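You operate a simulated robot arm through the tools that you are given. There is no shell and no other tool.

You run a simulated robot arm. Do the job below in one go: nothing can be reset, and whatever is moved stays where it is left.

TASK
Wind about 10 metres of teal yarn on to the pale spindle.
Fine: Seat the spindle on the winder plate, move the white toggle to the winder's socket and set the brake to light before you wind, so that the cake comes out firm.

It is judged by the outcome, as a careful person would: the job done as asked, and still so three seconds after it is handed in. It fails if anything else is knocked over, pushed out of place, dropped, spilled or broken.

THE ROBOT
A 6-joint arm with a fingered hand, fixed in place. Base frame: the origin is on the floor under the middle of its stand, x ahead of it, y to its left, z up. Units: m, rad, N and s.
With the tool pointing down near the work surface it reaches from about 0.34 to 0.82 m from the base axis. Its first joint turns from -2.897 to 2.897 rad. Payload 4 kg.
The TCP is the grasp point between the finger pads, 0.026 m short of the fingertips. In the tool frame z runs along the fingers and y along their closing line. The gripper opens to 0.132 m; its body begins 0.073 m behind the TCP. The gripper is a hand of 5 fingers: y runs from the thumb to the fingers, the wrist lies at [0, 0, -0.239] in the tool frame.
Orientation is that of the tool frame in the base frame, as a unit quaternion [x, y, z, w]. With the fingers straight down and closing along the base's y, the tool's x points along the base's -x, its y along +y and its z along -z.

THE INTERFACE
- The arm moves only by the tool send_rows. Its argument "rows" is a list of rows, each an object (a shift or turn left out is 0) with "dp": the shift along the base's x, y, z in mm, a list of three; "delta_rot": the turn, a rotation vector about the base's x, y, z in rad, a list of three. In form: [{"dp": [tx, ty, tz], "delta_rot": [wx, wy, wz]}, ...]. A call has 1 to 20 rows; each row is the pose to reach, as a shift and turn from the pose commanded when the call began. Rows are played at 5 a second. More than 0.05 m and 0.15 rad between two rows, and nothing of the call is played. Where a pose cannot be reached the arm comes as near as it can. A force on the tool above 40 N (or 10 N above the force at the start of the call, whichever is more), or a blocked arm, ends the call early, and 0.2 s more pass. In this call time passes only in rows, and 0.2 s behind the last. The reply holds the time, the measured pose of the TCP, the force on the tool along the base axes, the opening and the grip force, in the units named above and with some noise, with the torque about the TCP (base axes, N m) and any sound that the robot's microphone picked up, and new pictures: "pictures" is both (left out), scene, wrist or none.
- Cameras (640 x 400 px; columns grow to the right, rows downward): "scene" is fixed at [0.3999, 0.6513, 1.5329]; the picture's right is [-1.00, 0.08, 0.00], its down [0.06, 0.69, -0.72] and it looks along [-0.06, -0.72, -0.69] (base axes); focal length 214 px, centre (320, 200). "wrist" rides on the gripper at [0.085, 0.002, -0.097] in the tool frame; the picture's right is [-0.02, 1.00, 0.00], its down [-0.75, -0.02, -0.66] and it looks along [-0.66, -0.01, 0.75] (tool axes); focal length 270 px, centre (320, 200). There is no depth. A picture from a camera that has moved, and an enlarged one, comes with that camera's place and axes in the base frame and with its lens.
- finger_targets(finger1, finger2, finger3, finger4, thumb_bend): sets how far each is bent, from 0 (flat) to 100 (curled in); at 30 the hand is open as for a grip, at 70 the pads meet at the TCP. One left out holds its place. A second passes; each finger stops where it meets its share of the squeeze, and holds until it gets a number again. It is the only way to open and close the hand. It gives what a move gives, with no picture; readings hold the bend of each and the force on the fingers (four entries, about 0 where the hand has none), thumb and palm.
- enlarge(camera, box): a new picture of the part [left, top, right, bottom] of that camera's present view, enlarged. No time passes.
- hand_in(): hands the job in; it is judged then, once.

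Places have to be worked out from the pictures, the camera data and where the tool is seen. Open the gripper and draw the arm clear of the work before you hand the job in, unless the task says otherwise.

The tools are called by a JSON object that holds its "op" and its "data". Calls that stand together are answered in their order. send_rows: Moves the arm, as the interface text tells. Its arguments: {"type":"object","properties":{"rows":{"type":"array","items":{"type":"object","properties":{"dp":{"type":"array","items":{"type":"number"}},"delta_rot":{"type":"array","items":{"type":"number"}}}}},"pictures":{"type":"string","enum":["both","scene","wrist","none"]}},"required":["rows"]} The other tools are called the same way: finger_targets (finger1, finger2, finger3, finger4, thumb_bend) moves the fingers one by one; enlarge (camera, box) takes an enlarged picture of a part of a camera's view; hand_in () hands the job in.

At the start:

```text
time_s: 0.0
tool_pos: [0.2987, 0.2311, 1.3062]
tool_rot: [-0.001, 1.0, 0.0, 0.0]
contact_force: [-0.2, 0.6, -0.5]
torque: [0.01, 0.0, 0.0]
opening: 0.1316
gripper_force: 0.0
shape: jaw
bend: [30.0, 30.0, 30.0, 30.0, 30.0]
finger forces: [0.1, 0.1, 0.0, 0.0, 0.0, 0.0]
```

scene: 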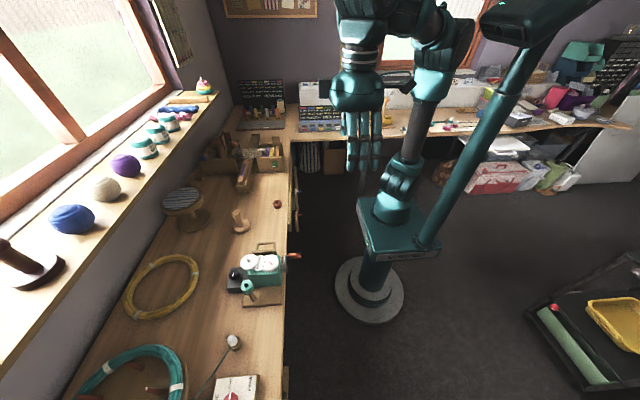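
wrist: 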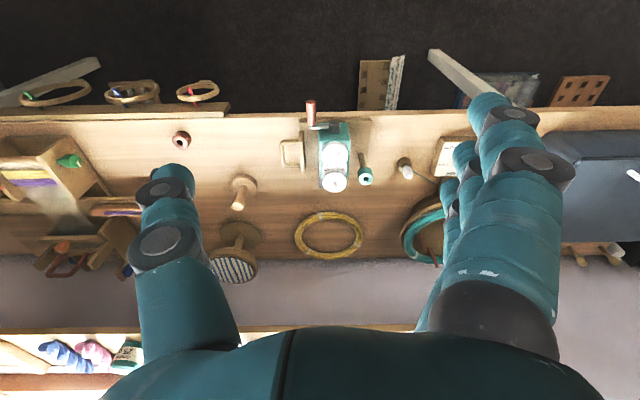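

I start by studying the workbench: a winder with crank, a pale spindle, yarn skeins and so on. I take enlarged views before moving anything.

{"op": "enlarge", "data": {"camera": "scene", "box": [200, 220, 320, 320]}}

{"op": "enlarge", "data": {"camera": "scene", "box": [60, 300, 300, 400]}}

{"op": "enlarge", "data": {"camera": "scene", "box": [150, 120, 310, 240]}}

{"op": "enlarge", "data": {"camera": "wrist", "box": [270, 90, 470, 280]}}

{"op": "enlarge", "data": {"camera": "wrist", "box": [0, 90, 280, 290]}}

```text
4.00 times, centred on (260, 270) of scene
camera zoom: at [0.3999, 0.6513, 1.5329], right [-1.0, 0.08, 0.0], down [0.06, 0.69, -0.72], along [-0.06, -0.72, -0.69], focal length 858 px, centre (560, -80)
```

zoom: 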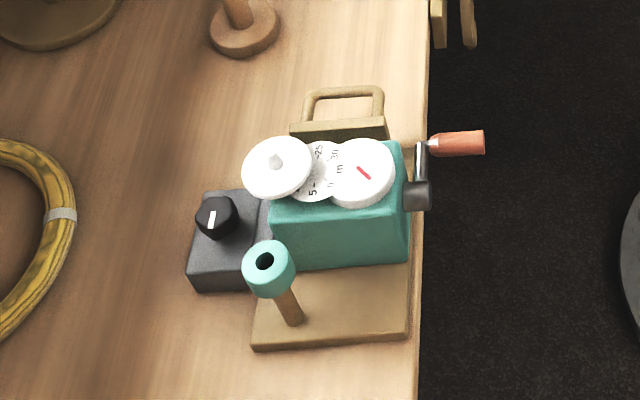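

```text
2.67 times, centred on (180, 350) of scene
camera zoom: at [0.3999, 0.6513, 1.5329], right [-1.0, 0.08, 0.0], down [0.06, 0.69, -0.72], along [-0.06, -0.72, -0.69], focal length 572 px, centre (693, -200)
```

zoom: 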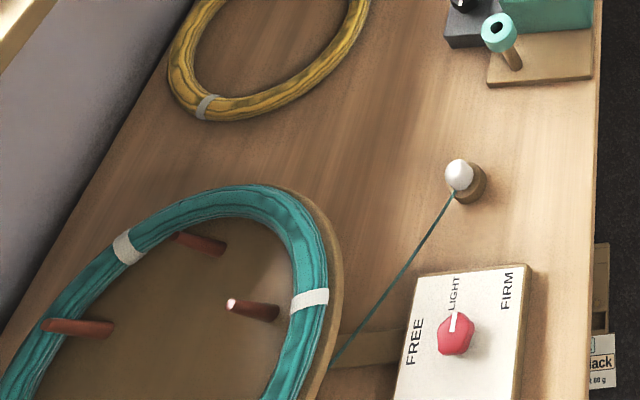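

```text
3.33 times, centred on (230, 180) of scene
camera zoom: at [0.3999, 0.6513, 1.5329], right [-1.0, 0.08, 0.0], down [0.06, 0.69, -0.72], along [-0.06, -0.72, -0.69], focal length 715 px, centre (620, 267)
```

zoom: 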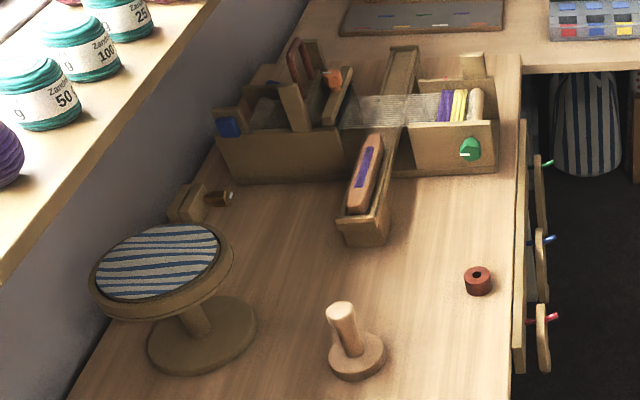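

```text
2.11 times, centred on (370, 185) of wrist
camera zoom: at [0.2152, 0.2333, 1.4008], right [0.02, 1.0, 0.0], down [0.75, -0.02, 0.66], along [0.66, -0.01, -0.75], focal length 569 px, centre (215, 232)
```

zoom: 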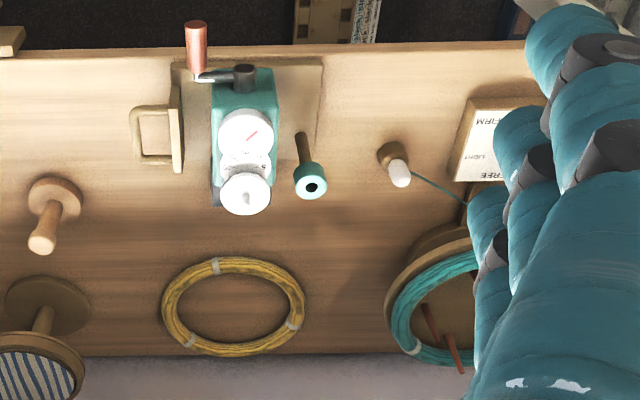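

```text
2.00 times, centred on (140, 190) of wrist
camera zoom: at [0.2152, 0.2333, 1.4008], right [0.02, 1.0, 0.0], down [0.75, -0.02, 0.66], along [0.66, -0.01, -0.75], focal length 541 px, centre (680, 220)
```

zoom: 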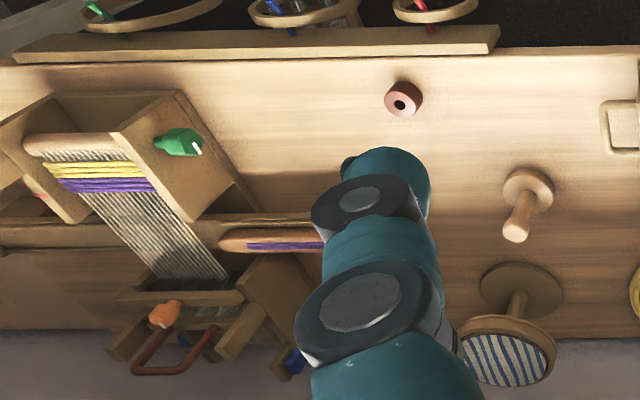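

Spindle base triangulates to about (0.71, 0.0, 0.75) with the bench top near z 0.74. I zoom tighter on the winder, the brake, the toggle and the spindle.

{"op": "enlarge", "data": {"camera": "scene", "box": [240, 245, 288, 275]}}

{"op": "enlarge", "data": {"camera": "scene", "box": [205, 360, 269, 400]}}

{"op": "enlarge", "data": {"camera": "scene", "box": [220, 260, 268, 290]}}

{"op": "enlarge", "data": {"camera": "scene", "box": [215, 325, 263, 355]}}

{"op": "enlarge", "data": {"camera": "scene", "box": [220, 200, 268, 240]}}

{"op": "enlarge", "data": {"camera": "wrist", "box": [290, 90, 386, 150]}}

{"op": "enlarge", "data": {"camera": "wrist", "box": [310, 140, 390, 200]}}

{"op": "enlarge", "data": {"camera": "wrist", "box": [390, 120, 480, 180]}}

```text
13.33 times, centred on (264, 260) of scene
camera zoom: at [0.3999, 0.6513, 1.5329], right [-1.0, 0.08, 0.0], down [0.06, 0.69, -0.72], along [-0.06, -0.72, -0.69], focal length 2860 px, centre (1067, -600)
```

zoom: 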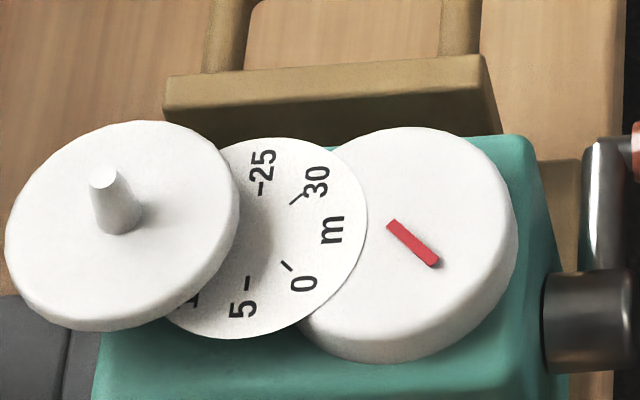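

```text
10.00 times, centred on (237, 380) of scene
camera zoom: at [0.3999, 0.6513, 1.5329], right [-1.0, 0.08, 0.0], down [0.06, 0.69, -0.72], along [-0.06, -0.72, -0.69], focal length 2145 px, centre (1150, -1600)
```

zoom: 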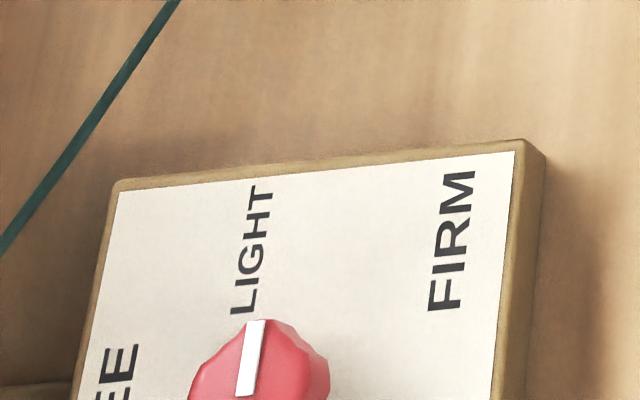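

```text
13.33 times, centred on (244, 275) of scene
camera zoom: at [0.3999, 0.6513, 1.5329], right [-1.0, 0.08, 0.0], down [0.06, 0.69, -0.72], along [-0.06, -0.72, -0.69], focal length 2860 px, centre (1333, -800)
```

zoom: 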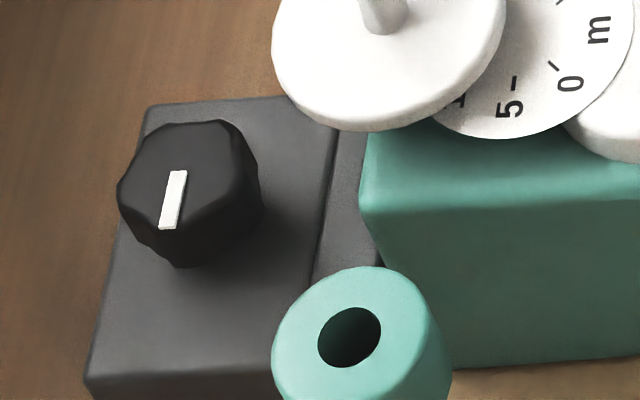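

```text
13.33 times, centred on (239, 340) of scene
camera zoom: at [0.3999, 0.6513, 1.5329], right [-1.0, 0.08, 0.0], down [0.06, 0.69, -0.72], along [-0.06, -0.72, -0.69], focal length 2860 px, centre (1400, -1667)
```

zoom: 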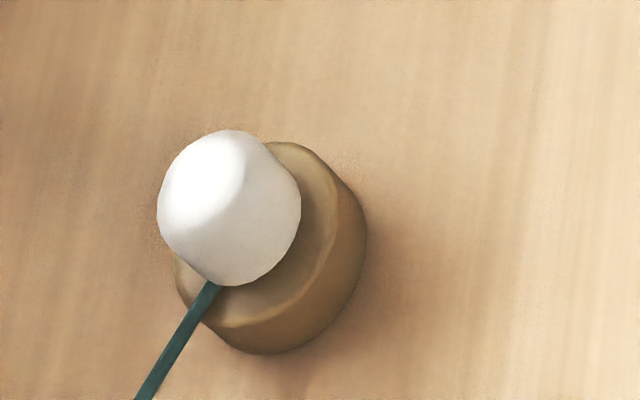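

```text
10.00 times, centred on (244, 220) of scene
camera zoom: at [0.3999, 0.6513, 1.5329], right [-1.0, 0.08, 0.0], down [0.06, 0.69, -0.72], along [-0.06, -0.72, -0.69], focal length 2145 px, centre (1080, 0)
```

zoom: 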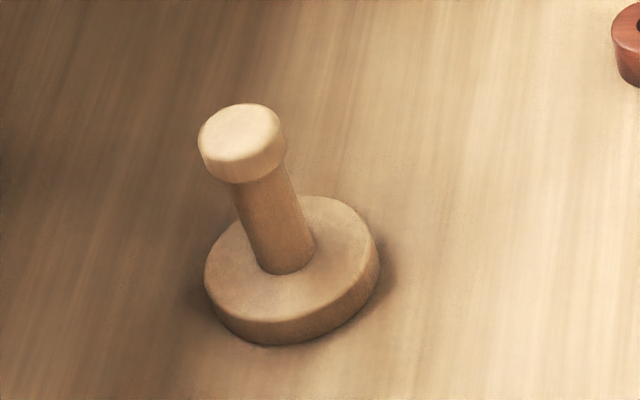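

```text
6.67 times, centred on (338, 120) of wrist
camera zoom: at [0.2152, 0.2333, 1.4008], right [0.02, 1.0, 0.0], down [0.75, -0.02, 0.66], along [0.66, -0.01, -0.75], focal length 1802 px, centre (200, 733)
```

zoom: 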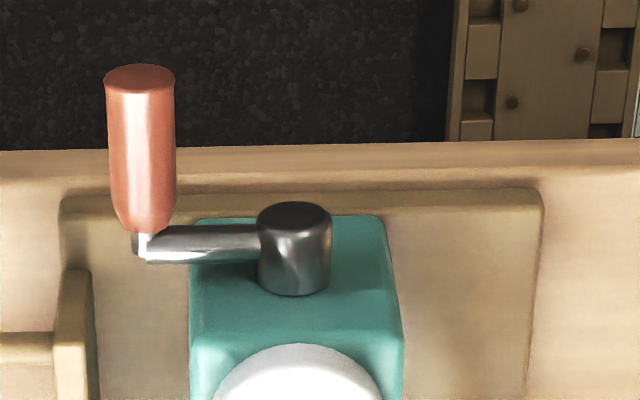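

```text
6.67 times, centred on (350, 170) of wrist
camera zoom: at [0.2152, 0.2333, 1.4008], right [0.02, 1.0, 0.0], down [0.75, -0.02, 0.66], along [0.66, -0.01, -0.75], focal length 1802 px, centre (120, 400)
```

zoom: 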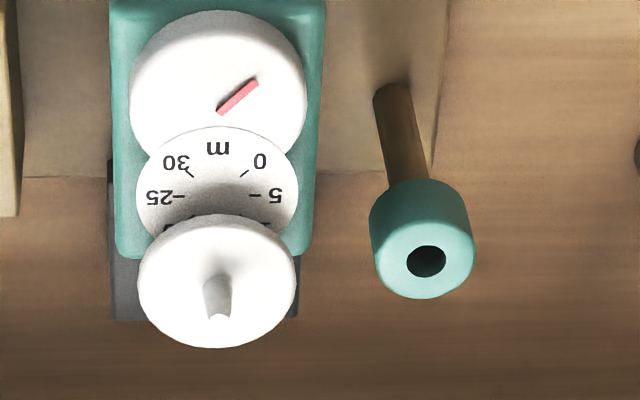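

```text
6.67 times, centred on (435, 150) of wrist
camera zoom: at [0.2152, 0.2333, 1.4008], right [0.02, 1.0, 0.0], down [0.75, -0.02, 0.66], along [0.66, -0.01, -0.75], focal length 1802 px, centre (-447, 533)
```

zoom: 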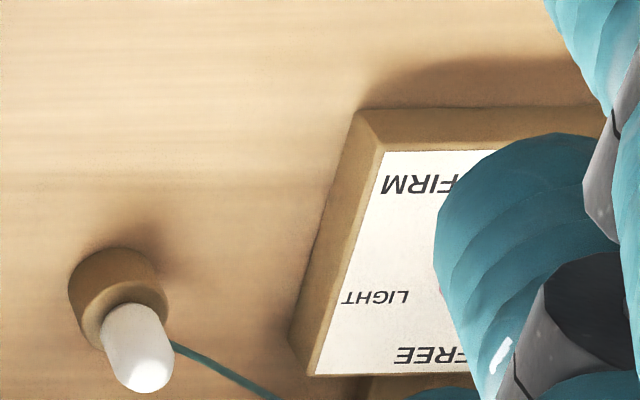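

Rough positions so far are:

- **Winder plate:** about (0.602, 0.262, 0.898)
- **Socket:** about (0.605, 0.337, 0.884)
- **Crank hub:** about (0.495, 0.262, 0.832), with the handle at (0.461, 0.212, 0.83)
- **Toggle:** about (0.647, 0.46, 0.79)
- **Brake:** about (0.63, 0.59, 0.77)

I move high above the bench towards the brake side to get a better look with the wrist camera.

{"op": "send_rows", "data": {"rows": [{"dp": [0, 40, -15]}, {"dp": [0, 80, -30]}, {"dp": [0, 120, -45]}, {"dp": [0, 160, -60]}, {"dp": [0, 200, -75]}, {"dp": [0, 240, -90]}, {"dp": [0, 280, -105]}, {"dp": [0, 320, -120]}, {"dp": [0, 350, -130]}], "pictures": "both"}}

```text
time_s: 2.0
tool_pos: [0.2992, 0.5806, 1.176]
tool_rot: [0.001, 1.0, 0.001, 0.001]
contact_force: [-0.1, -0.1, 0.5]
torque: [0.02, -0.02, 0.0]
opening: 0.132
gripper_force: 0.1
shape: jaw
bend: [30.0, 30.0, 30.0, 30.0, 30.0]
finger forces: [0.1, 0.0, 0.1, 0.1, 0.1, 0.1]
camera wrist: at [0.2158, 0.5828, 1.2728], right [0.02, 1.0, 0.0], down [0.75, -0.02, 0.66], along [0.66, -0.01, -0.75], focal length 270 px, centre (320, 200)
```

scene: 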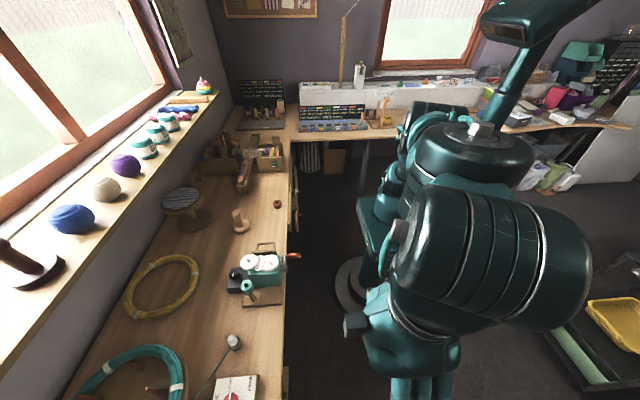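
wrist: 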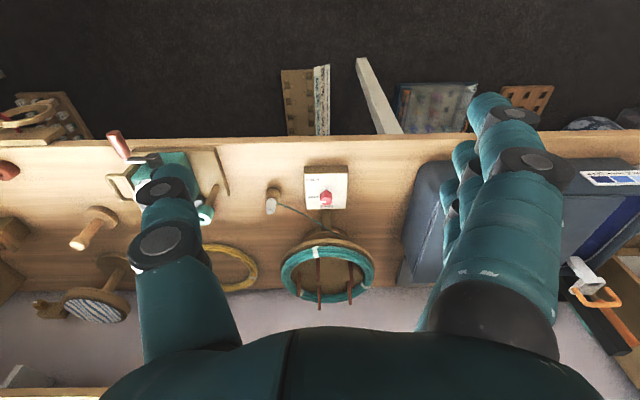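

The brake is near image centre now, so I zoom in on it, the toggle and the swift.

{"op": "enlarge", "data": {"camera": "wrist", "box": [292, 155, 364, 220]}}

{"op": "enlarge", "data": {"camera": "wrist", "box": [250, 150, 410, 320]}}

{"op": "enlarge", "data": {"camera": "wrist", "box": [245, 170, 309, 230]}}

{"op": "enlarge", "data": {"camera": "wrist", "box": [90, 120, 260, 240]}}

```text
6.15 times, centred on (328, 188) of wrist
camera zoom: at [0.2158, 0.5828, 1.2728], right [0.02, 1.0, 0.0], down [0.75, -0.02, 0.66], along [0.66, -0.01, -0.75], focal length 1663 px, centre (271, 277)
```

zoom: 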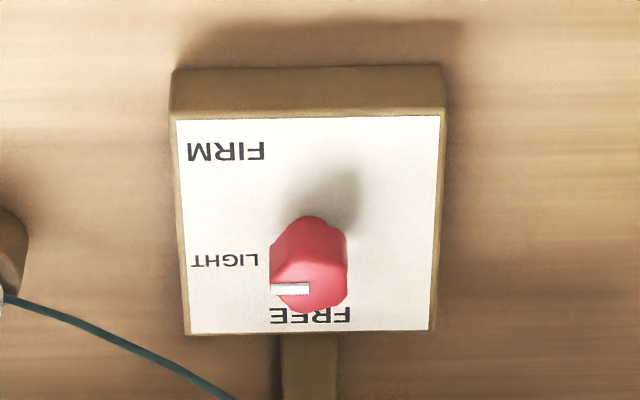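

```text
2.35 times, centred on (330, 235) of wrist
camera zoom: at [0.2158, 0.5828, 1.2728], right [0.02, 1.0, 0.0], down [0.75, -0.02, 0.66], along [0.66, -0.01, -0.75], focal length 636 px, centre (296, 118)
```

zoom: 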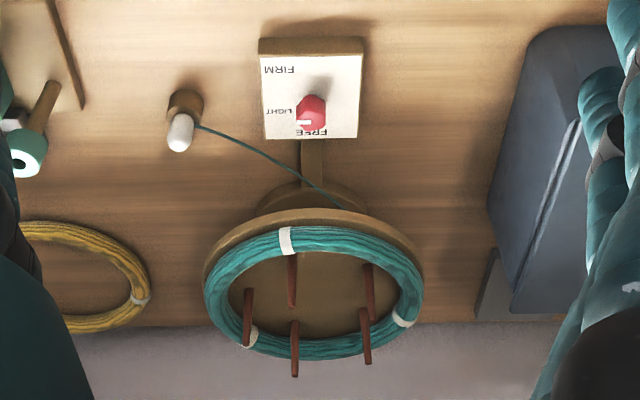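

```text
6.67 times, centred on (277, 200) of wrist
camera zoom: at [0.2158, 0.5828, 1.2728], right [0.02, 1.0, 0.0], down [0.75, -0.02, 0.66], along [0.66, -0.01, -0.75], focal length 1802 px, centre (607, 200)
```

zoom: 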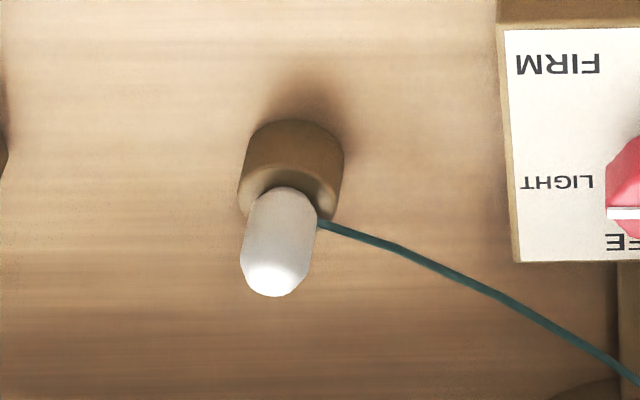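

```text
3.33 times, centred on (175, 180) of wrist
camera zoom: at [0.2158, 0.5828, 1.2728], right [0.02, 1.0, 0.0], down [0.75, -0.02, 0.66], along [0.66, -0.01, -0.75], focal length 901 px, centre (803, 267)
```

zoom: 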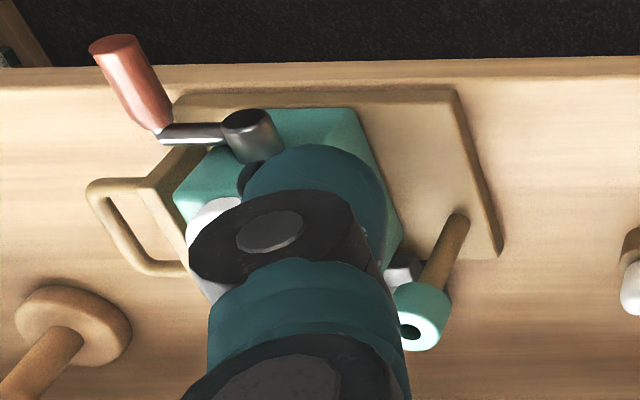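

The knob pointer appears to lie between labels, and I can't yet tell which. I move closer and more overhead for an accurate view of the brake plate, staying well above everything.

{"op": "send_rows", "data": {"rows": [{"dp": [30, -3, -18]}, {"dp": [60, -6, -36]}, {"dp": [90, -9, -54]}, {"dp": [120, -12, -72]}, {"dp": [150, -15, -100]}, {"dp": [180, -18, -125]}, {"dp": [200, -20, -140]}], "pictures": "both"}}

{"op": "enlarge", "data": {"camera": "wrist", "box": [260, 60, 420, 260]}}

```text
time_s: 3.6
tool_pos: [0.4982, 0.5606, 1.0371]
tool_rot: [0.001, 1.0, 0.001, 0.001]
contact_force: [0.3, 0.2, 0.7]
torque: [0.02, 0.0, 0.01]
opening: 0.1321
gripper_force: 0.0
shape: jaw
bend: [30.0, 30.0, 30.0, 30.0, 30.0]
finger forces: [0.0, 0.1, 0.0, 0.0, 0.0, 0.0]
camera wrist: at [0.4142, 0.5621, 1.133], right [0.02, 1.0, 0.0], down [0.75, -0.02, 0.66], along [0.66, -0.01, -0.75], focal length 270 px, centre (320, 200)
```

scene: 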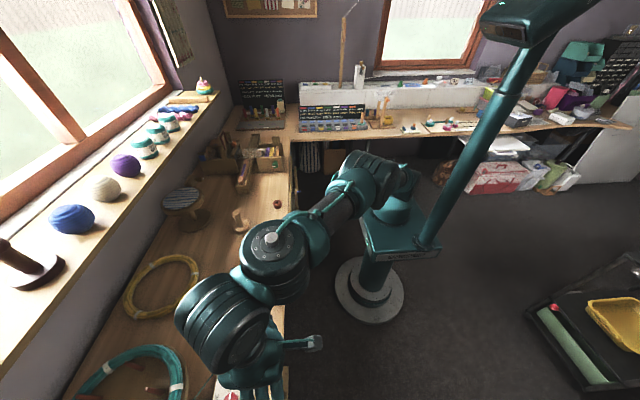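
wrist: 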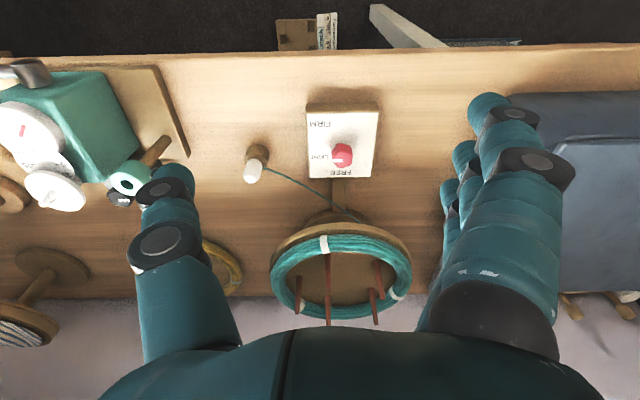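

```text
2.00 times, centred on (340, 160) of wrist
camera zoom: at [0.4142, 0.5621, 1.133], right [0.02, 1.0, 0.0], down [0.75, -0.02, 0.66], along [0.66, -0.01, -0.75], focal length 541 px, centre (280, 280)
```

zoom: 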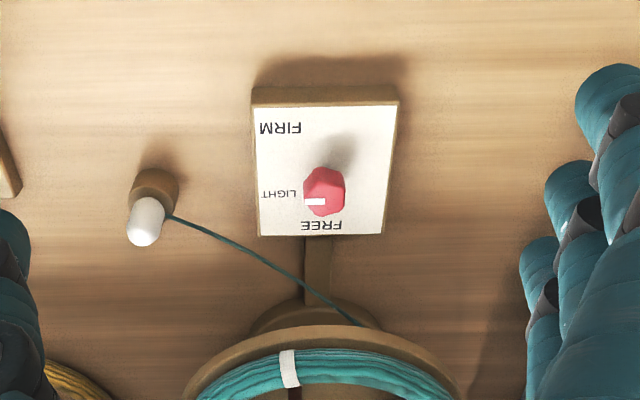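

Now I zoom tightly on the brake knob and the winder from this closer position.

{"op": "enlarge", "data": {"camera": "wrist", "box": [300, 95, 390, 185]}}

{"op": "enlarge", "data": {"camera": "wrist", "box": [0, 50, 200, 220]}}

{"op": "enlarge", "data": {"camera": "wrist", "box": [225, 130, 305, 200]}}

{"op": "enlarge", "data": {"camera": "wrist", "box": [0, 90, 150, 220]}}

{"op": "enlarge", "data": {"camera": "wrist", "box": [260, 170, 420, 330]}}

```text
4.44 times, centred on (345, 140) of wrist
camera zoom: at [0.4142, 0.5621, 1.133], right [0.02, 1.0, 0.0], down [0.75, -0.02, 0.66], along [0.66, -0.01, -0.75], focal length 1201 px, centre (209, 467)
```

zoom: 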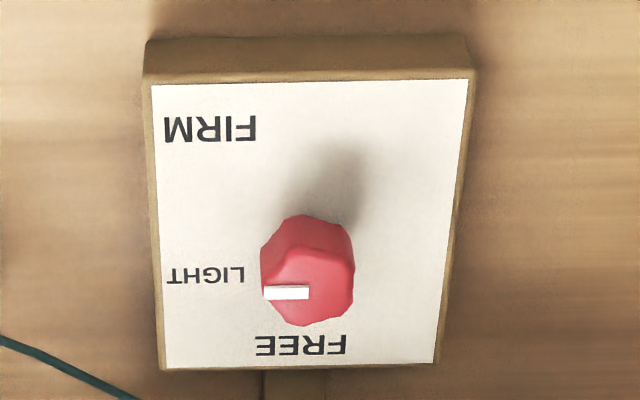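

```text
2.35 times, centred on (100, 135) of wrist
camera zoom: at [0.4142, 0.5621, 1.133], right [0.02, 1.0, 0.0], down [0.75, -0.02, 0.66], along [0.66, -0.01, -0.75], focal length 636 px, centre (838, 353)
```

zoom: 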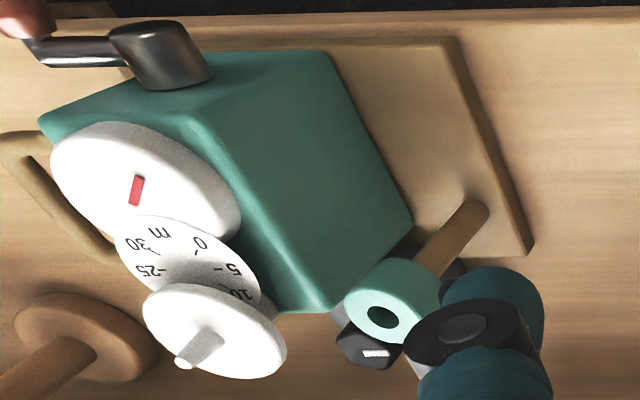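

```text
5.71 times, centred on (265, 165) of wrist
camera zoom: at [0.4142, 0.5621, 1.133], right [0.02, 1.0, 0.0], down [0.75, -0.02, 0.66], along [0.66, -0.01, -0.75], focal length 1544 px, centre (634, 400)
```

zoom: 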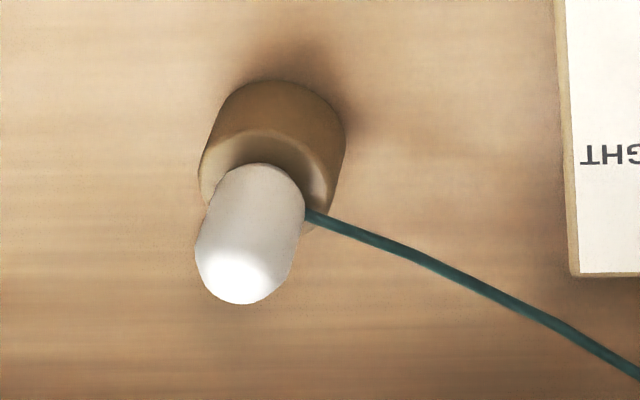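

```text
3.08 times, centred on (75, 155) of wrist
camera zoom: at [0.4142, 0.5621, 1.133], right [0.02, 1.0, 0.0], down [0.75, -0.02, 0.66], along [0.66, -0.01, -0.75], focal length 832 px, centre (1074, 338)
```

zoom: 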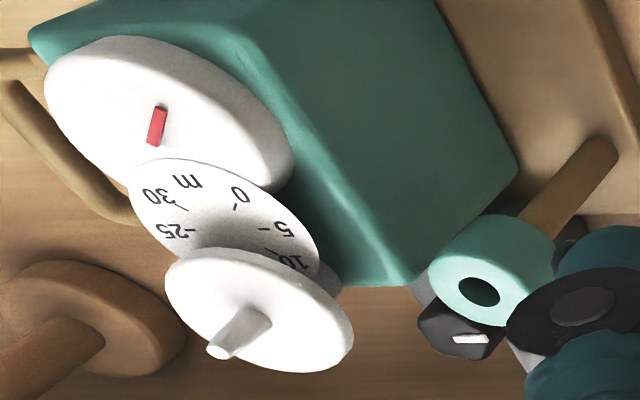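

```text
2.50 times, centred on (340, 250) of wrist
camera zoom: at [0.4142, 0.5621, 1.133], right [0.02, 1.0, 0.0], down [0.75, -0.02, 0.66], along [0.66, -0.01, -0.75], focal length 676 px, centre (270, 75)
```

zoom: 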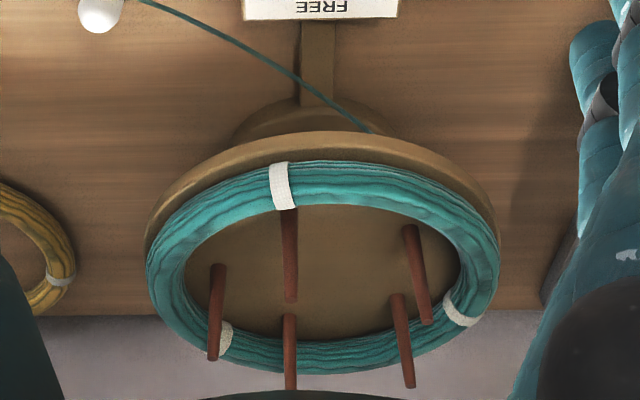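

The brake plate top is at z ≈ 0.79 and the knob at about (0.614, 0.590), top z ≈ 0.83. Its pointer is at −90°, while LIGHT sits at roughly −70°, so it is off by about 20°. The toggle is at about (0.644, 0.4615) with its top at 0.826. I move above the toggle to refine its place.

{"op": "send_rows", "data": {"rows": [{"dp": [25, -20, 0]}, {"dp": [50, -40, 0]}, {"dp": [75, -60, 0]}, {"dp": [100, -75, -20]}, {"dp": [120, -90, -40]}, {"dp": [130, -98, -60]}], "pictures": "both"}}

{"op": "enlarge", "data": {"camera": "wrist", "box": [220, 60, 420, 220]}}

{"op": "enlarge", "data": {"camera": "scene", "box": [170, 260, 330, 400]}}

```text
time_s: 5.0
tool_pos: [0.6294, 0.4662, 0.9708]
tool_rot: [0.0, 1.0, 0.0, 0.0]
contact_force: [-0.2, -0.1, 0.1]
torque: [0.01, -0.01, 0.0]
opening: 0.1322
gripper_force: 0.1
shape: jaw
bend: [30.0, 30.0, 30.0, 30.0, 30.0]
finger forces: [0.0, 0.0, 0.0, 0.0, 0.1, 0.0]
camera wrist: at [0.5454, 0.4672, 1.0682], right [0.02, 1.0, 0.0], down [0.75, -0.02, 0.66], along [0.66, -0.01, -0.75], focal length 270 px, centre (320, 200)
```

scene: 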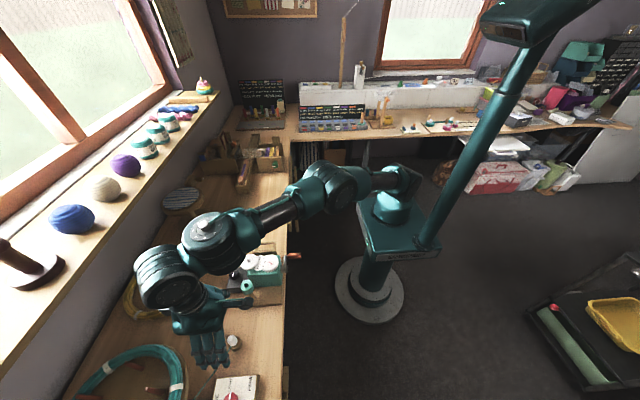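
wrist: 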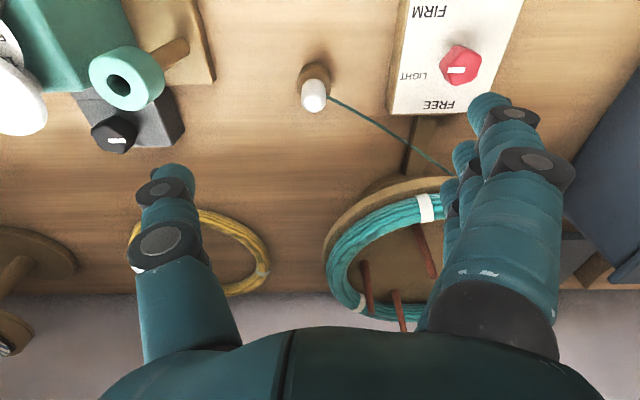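

```text
2.50 times, centred on (320, 140) of wrist
camera zoom: at [0.5454, 0.4672, 1.0682], right [0.02, 1.0, 0.0], down [0.75, -0.02, 0.66], along [0.66, -0.01, -0.75], focal length 676 px, centre (320, 350)
```

zoom: 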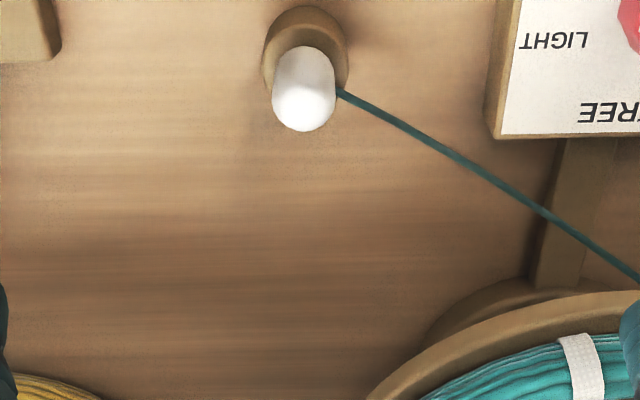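

```text
2.86 times, centred on (250, 330) of scene
camera zoom: at [0.3999, 0.6513, 1.5329], right [-1.0, 0.08, 0.0], down [0.06, 0.69, -0.72], along [-0.06, -0.72, -0.69], focal length 613 px, centre (520, -171)
```

zoom: 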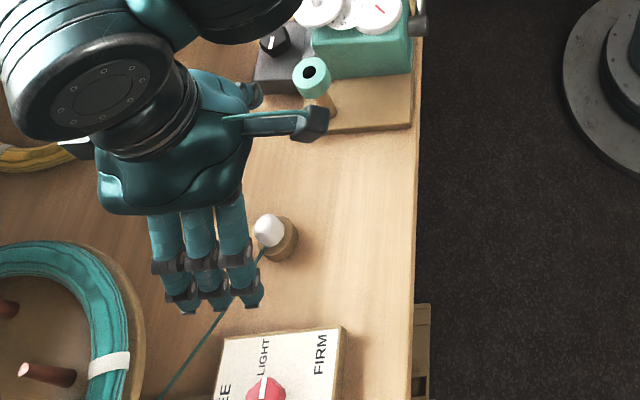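

Toggle axis refines to (0.6425, 0.4606), diameter about 24 mm, top 0.827, holder rim about 0.786. I pre-close the two middle fingers and thumb a bit so that the open hand stays clear of neighbouring things.

{"op": "finger_targets", "data": {"finger2": 50, "finger3": 50, "thumb_bend": 50}}

{"op": "enlarge", "data": {"camera": "wrist", "box": [0, 0, 640, 400]}}

{"op": "enlarge", "data": {"camera": "scene", "box": [170, 290, 270, 390]}}

```text
time_s: 6.0
tool_pos: [0.6294, 0.4658, 0.9724]
tool_rot: [0.0, 1.0, 0.0, 0.0]
contact_force: [-0.1, -0.1, 0.7]
torque: [0.03, -0.01, 0.02]
opening: 0.1073
gripper_force: 0.0
shape: fingers
bend: [30.0, 50.0, 50.0, 30.0, 50.0]
finger forces: [0.0, 0.0, 0.0, 0.1, 0.0, 0.1]
```

```text
1.00 times, centred on (320, 200) of wrist (not enlarged: the box is as wide or as high as the picture)
camera zoom: at [0.5452, 0.4675, 1.0682], right [0.02, 1.0, 0.0], down [0.75, -0.02, 0.66], along [0.66, -0.01, -0.75], focal length 270 px, centre (320, 200)
```

zoom: 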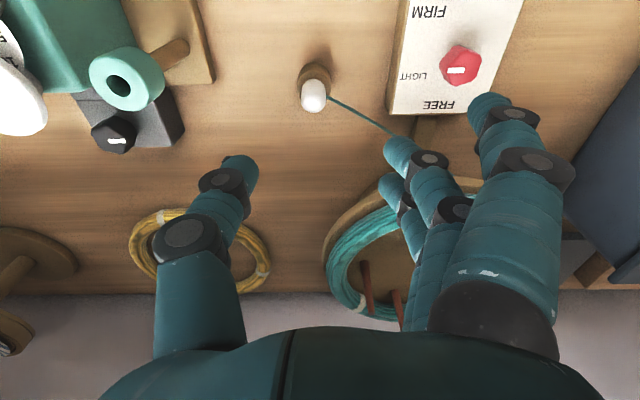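

```text
4.00 times, centred on (220, 340) of scene
camera zoom: at [0.3999, 0.6513, 1.5329], right [-1.0, 0.08, 0.0], down [0.06, 0.69, -0.72], along [-0.06, -0.72, -0.69], focal length 858 px, centre (720, -360)
```

zoom: 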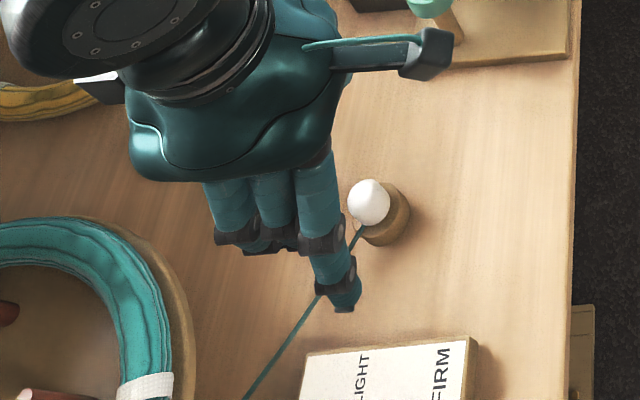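

Fingers 2 and 3 straddle the tool axis (±11 mm) with the thumb opposite. I move to right above the toggle at z 0.90 and check alignment.

{"op": "send_rows", "data": {"rows": [{"dp": [5, -2, -20]}, {"dp": [10, -4, -45]}, {"dp": [13, -5, -72]}], "pictures": "wrist"}}

{"op": "enlarge", "data": {"camera": "wrist", "box": [240, 0, 400, 100]}}

{"op": "enlarge", "data": {"camera": "scene", "box": [180, 300, 280, 390]}}

```text
time_s: 6.8
tool_pos: [0.643, 0.4576, 0.9006]
tool_rot: [0.0, 1.0, 0.0, 0.001]
contact_force: [0.5, 0.4, 0.3]
torque: [-0.02, -0.01, -0.02]
opening: 0.1076
gripper_force: 0.1
shape: fingers
bend: [30.0, 50.0, 50.0, 30.0, 50.0]
finger forces: [0.0, 0.0, 0.0, 0.0, 0.0, 0.1]
camera wrist: at [0.5581, 0.46, 0.9971], right [0.02, 1.0, 0.0], down [0.75, -0.02, 0.66], along [0.66, -0.01, -0.75], focal length 270 px, centre (320, 200)
```

wrist: 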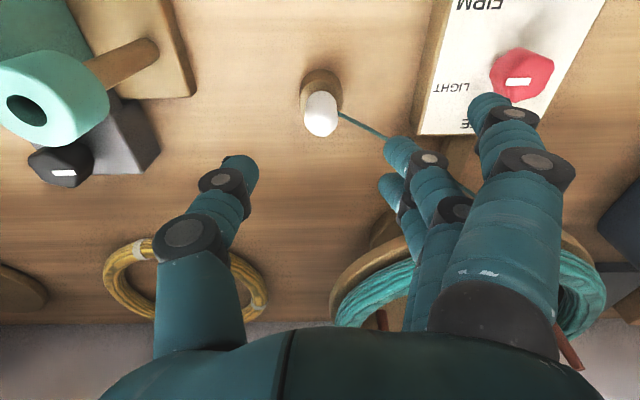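

```text
4.00 times, centred on (320, 50) of wrist
camera zoom: at [0.5581, 0.46, 0.9971], right [0.02, 1.0, 0.0], down [0.75, -0.02, 0.66], along [0.66, -0.01, -0.75], focal length 1081 px, centre (320, 800)
```

zoom: 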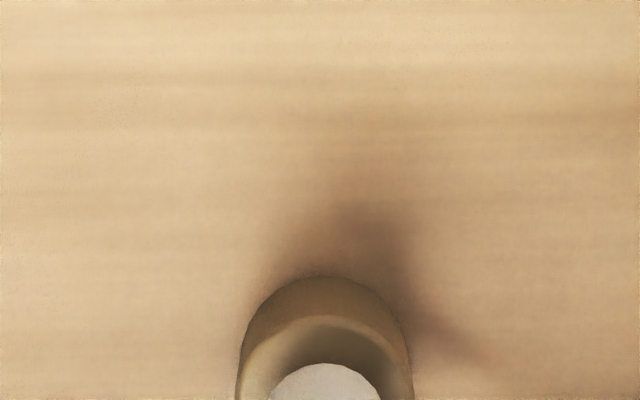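

```text
4.44 times, centred on (230, 345) of scene
camera zoom: at [0.3999, 0.6513, 1.5329], right [-1.0, 0.08, 0.0], down [0.06, 0.69, -0.72], along [-0.06, -0.72, -0.69], focal length 953 px, centre (720, -444)
```

zoom: 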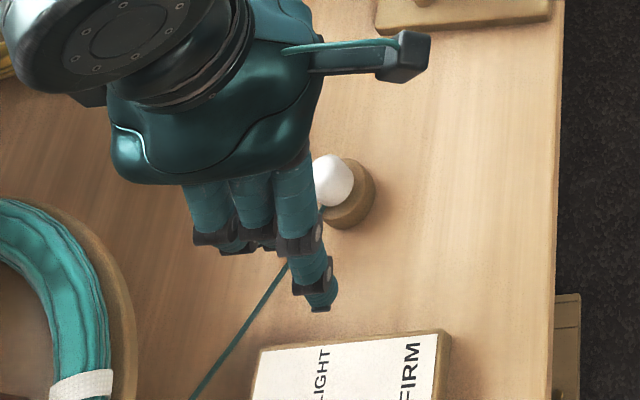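

{"op": "enlarge", "data": {"camera": "wrist", "box": [272, 60, 368, 150]}}

```text
4.44 times, centred on (320, 105) of wrist
camera zoom: at [0.5581, 0.46, 0.9971], right [0.02, 1.0, 0.0], down [0.75, -0.02, 0.66], along [0.66, -0.01, -0.75], focal length 1201 px, centre (320, 622)
```

zoom: 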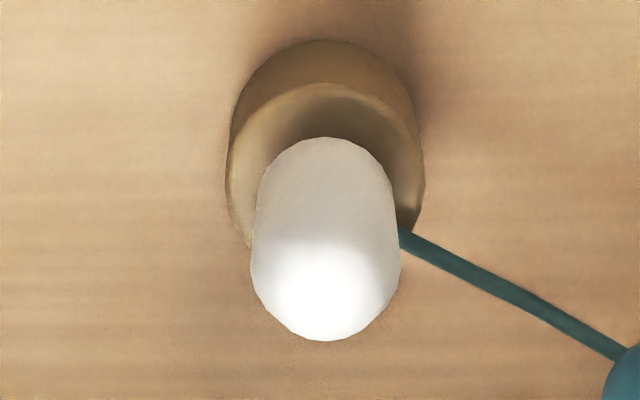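

Toggle axis confirmed at about (0.6426, 0.460). I descend straight to grip height, TCP z ≈ 0.817.

{"op": "send_rows", "data": {"rows": [{"dp": [0, 1, -20]}, {"dp": [0, 2, -40]}, {"dp": [0, 2, -60]}, {"dp": [0, 2, -75]}, {"dp": [0, 2, -83]}], "pictures": "both"}}

{"op": "enlarge", "data": {"camera": "wrist", "box": [220, 50, 420, 230]}}

{"op": "enlarge", "data": {"camera": "scene", "box": [180, 310, 280, 390]}}

```text
time_s: 8.0
tool_pos: [0.6415, 0.463, 0.8187]
tool_rot: [0.0, 1.0, 0.0, -0.001]
contact_force: [-0.3, 0.3, 0.6]
torque: [0.0, 0.02, -0.02]
opening: 0.1073
gripper_force: 0.1
shape: fingers
bend: [30.0, 50.0, 50.0, 30.0, 50.0]
finger forces: [0.1, 0.0, 0.0, 0.0, 0.0, 0.0]
camera wrist: at [0.5582, 0.4636, 0.9146], right [0.02, 1.0, 0.0], down [0.75, -0.02, 0.66], along [0.66, -0.01, -0.75], focal length 270 px, centre (320, 200)
```

scene: 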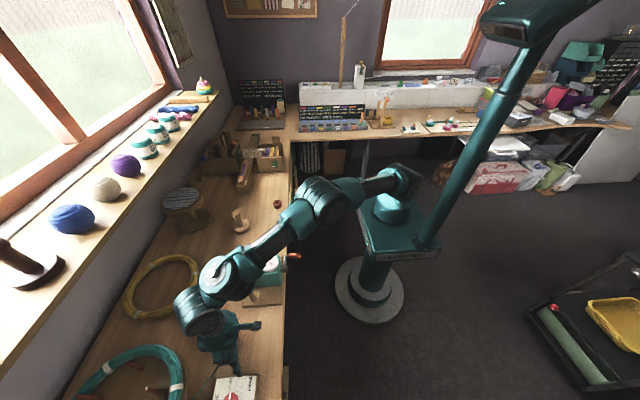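
wrist: 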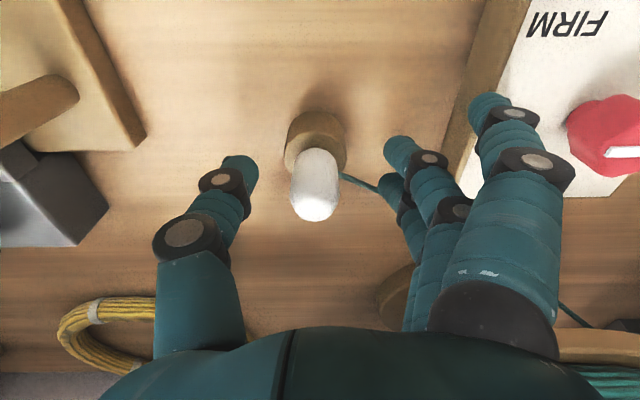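

```text
2.22 times, centred on (320, 140) of wrist
camera zoom: at [0.5582, 0.4636, 0.9146], right [0.02, 1.0, 0.0], down [0.75, -0.02, 0.66], along [0.66, -0.01, -0.75], focal length 601 px, centre (320, 333)
```

zoom: 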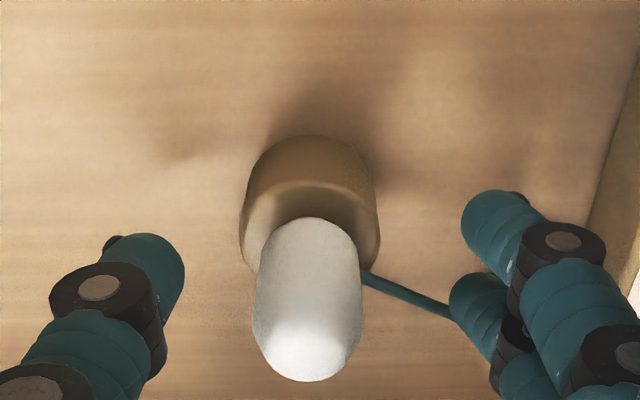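

```text
5.00 times, centred on (230, 350) of scene
camera zoom: at [0.3999, 0.6513, 1.5329], right [-1.0, 0.08, 0.0], down [0.06, 0.69, -0.72], along [-0.06, -0.72, -0.69], focal length 1072 px, centre (770, -550)
```

zoom: 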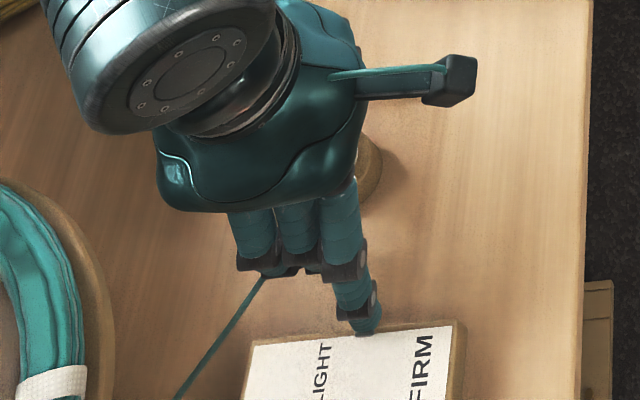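

TCP is centred on the toggle within about 2 mm and nothing is touched. I close the two middle fingers and thumb on it.

{"op": "finger_targets", "data": {"finger2": 75, "finger3": 75, "thumb_bend": 75}}

{"op": "enlarge", "data": {"camera": "wrist", "box": [220, 50, 420, 230]}}

```text
time_s: 9.0
tool_pos: [0.6423, 0.4625, 0.8196]
tool_rot: [0.0, 1.0, 0.0, -0.001]
contact_force: [0.1, -1.0, -0.4]
torque: [-0.01, -0.01, 0.0]
opening: 0.0838
gripper_force: 15.6
shape: fingers
bend: [30.0, 71.0, 72.0, 30.0, 68.0]
finger forces: [0.0, 8.5, 7.0, 0.0, 15.7, 0.0]
```

```text
2.22 times, centred on (320, 140) of wrist
camera zoom: at [0.5582, 0.4636, 0.9148], right [0.02, 1.0, 0.0], down [0.75, -0.02, 0.66], along [0.66, -0.01, -0.75], focal length 601 px, centre (320, 333)
```

zoom: 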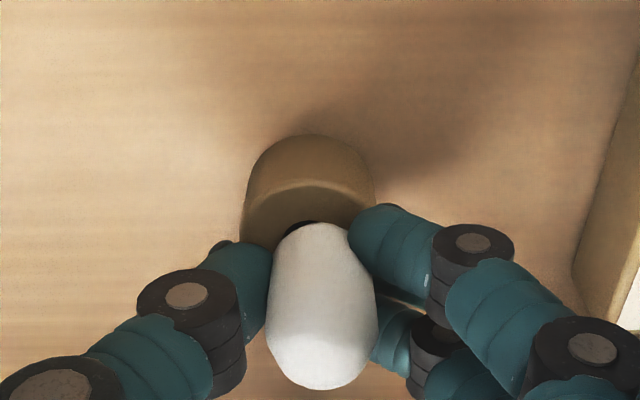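

Grip is solid (thumb 15.7 N against 8.5 + 7.0 N). I lift the toggle straight out of its holder.

{"op": "send_rows", "data": {"rows": [{"dp": [0, 0, 10]}, {"dp": [0, 0, 22]}, {"dp": [0, 0, 36]}, {"dp": [0, 0, 55]}, {"dp": [0, 0, 75]}, {"dp": [0, 0, 100]}, {"dp": [0, 0, 125]}, {"dp": [0, 0, 150]}], "pictures": "both"}}

{"op": "enlarge", "data": {"camera": "wrist", "box": [220, 50, 420, 230]}}

{"op": "enlarge", "data": {"camera": "scene", "box": [180, 310, 280, 390]}}

```text
time_s: 10.8
tool_pos: [0.6451, 0.4586, 0.9708]
tool_rot: [0.002, 1.0, 0.0, 0.0]
contact_force: [0.6, -0.9, -0.3]
torque: [0.0, 0.02, -0.03]
opening: 0.0839
gripper_force: 15.9
shape: fingers
bend: [30.0, 71.0, 72.0, 30.0, 68.0]
finger forces: [0.0, 9.0, 7.7, 0.0, 15.4, 0.3]
camera wrist: at [0.5613, 0.4597, 1.0666], right [0.02, 1.0, 0.0], down [0.75, -0.02, 0.66], along [0.66, -0.01, -0.75], focal length 270 px, centre (320, 200)
```

scene: 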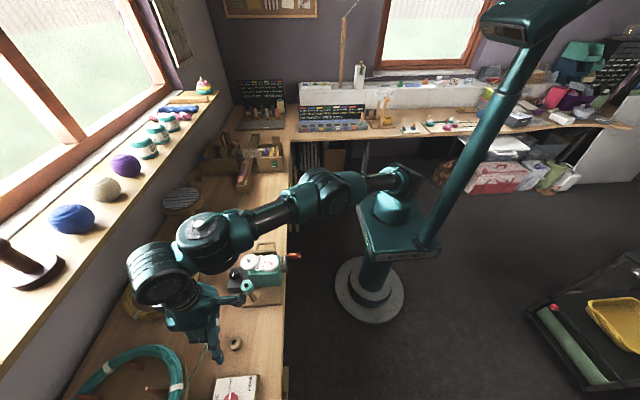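
wrist: 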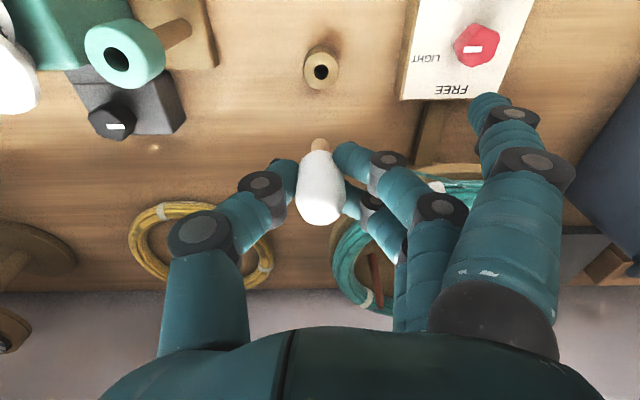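

```text
2.22 times, centred on (320, 140) of wrist
camera zoom: at [0.5613, 0.4597, 1.0666], right [0.02, 1.0, 0.0], down [0.75, -0.02, 0.66], along [0.66, -0.01, -0.75], focal length 601 px, centre (320, 333)
```

zoom: 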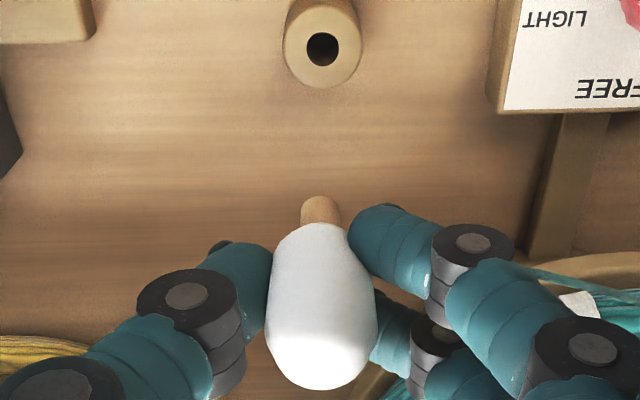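

```text
5.00 times, centred on (230, 350) of scene
camera zoom: at [0.3999, 0.6513, 1.5329], right [-1.0, 0.08, 0.0], down [0.06, 0.69, -0.72], along [-0.06, -0.72, -0.69], focal length 1072 px, centre (770, -550)
```

zoom: 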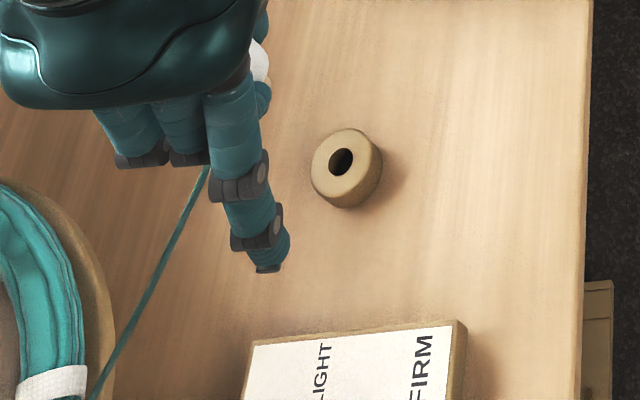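

The toggle has a wooden pin about 11 mm thick whose tip is about 57 mm below the TCP; the holder hole is about 15 mm. I zoom on the socket from here to locate its hole.

{"op": "enlarge", "data": {"camera": "wrist", "box": [70, 0, 230, 100]}}

{"op": "enlarge", "data": {"camera": "scene", "box": [225, 270, 273, 310]}}

{"op": "enlarge", "data": {"camera": "scene", "box": [200, 310, 250, 350]}}

```text
4.00 times, centred on (150, 50) of wrist
camera zoom: at [0.5613, 0.4597, 1.0666], right [0.02, 1.0, 0.0], down [0.75, -0.02, 0.66], along [0.66, -0.01, -0.75], focal length 1081 px, centre (1000, 800)
```

zoom: 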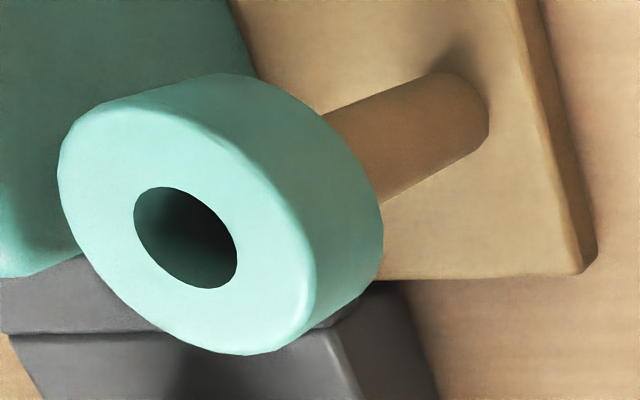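

```text
10.00 times, centred on (249, 290) of scene
camera zoom: at [0.3999, 0.6513, 1.5329], right [-1.0, 0.08, 0.0], down [0.06, 0.69, -0.72], along [-0.06, -0.72, -0.69], focal length 2145 px, centre (1030, -700)
```

zoom: 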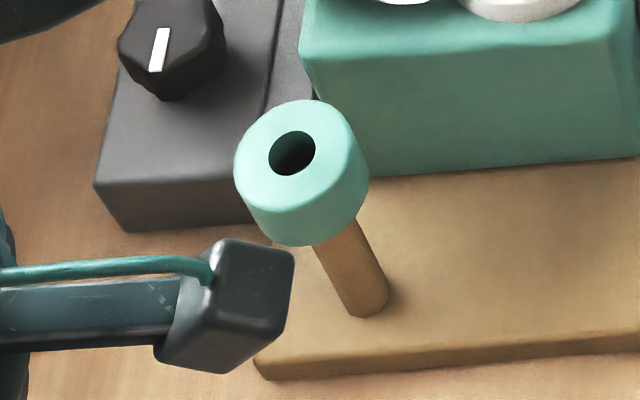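

```text
10.00 times, centred on (225, 330) of scene
camera zoom: at [0.3999, 0.6513, 1.5329], right [-1.0, 0.08, 0.0], down [0.06, 0.69, -0.72], along [-0.06, -0.72, -0.69], focal length 2145 px, centre (1270, -1100)
```

zoom: 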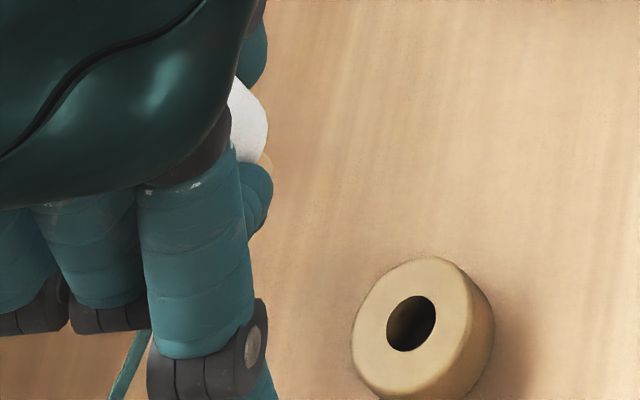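

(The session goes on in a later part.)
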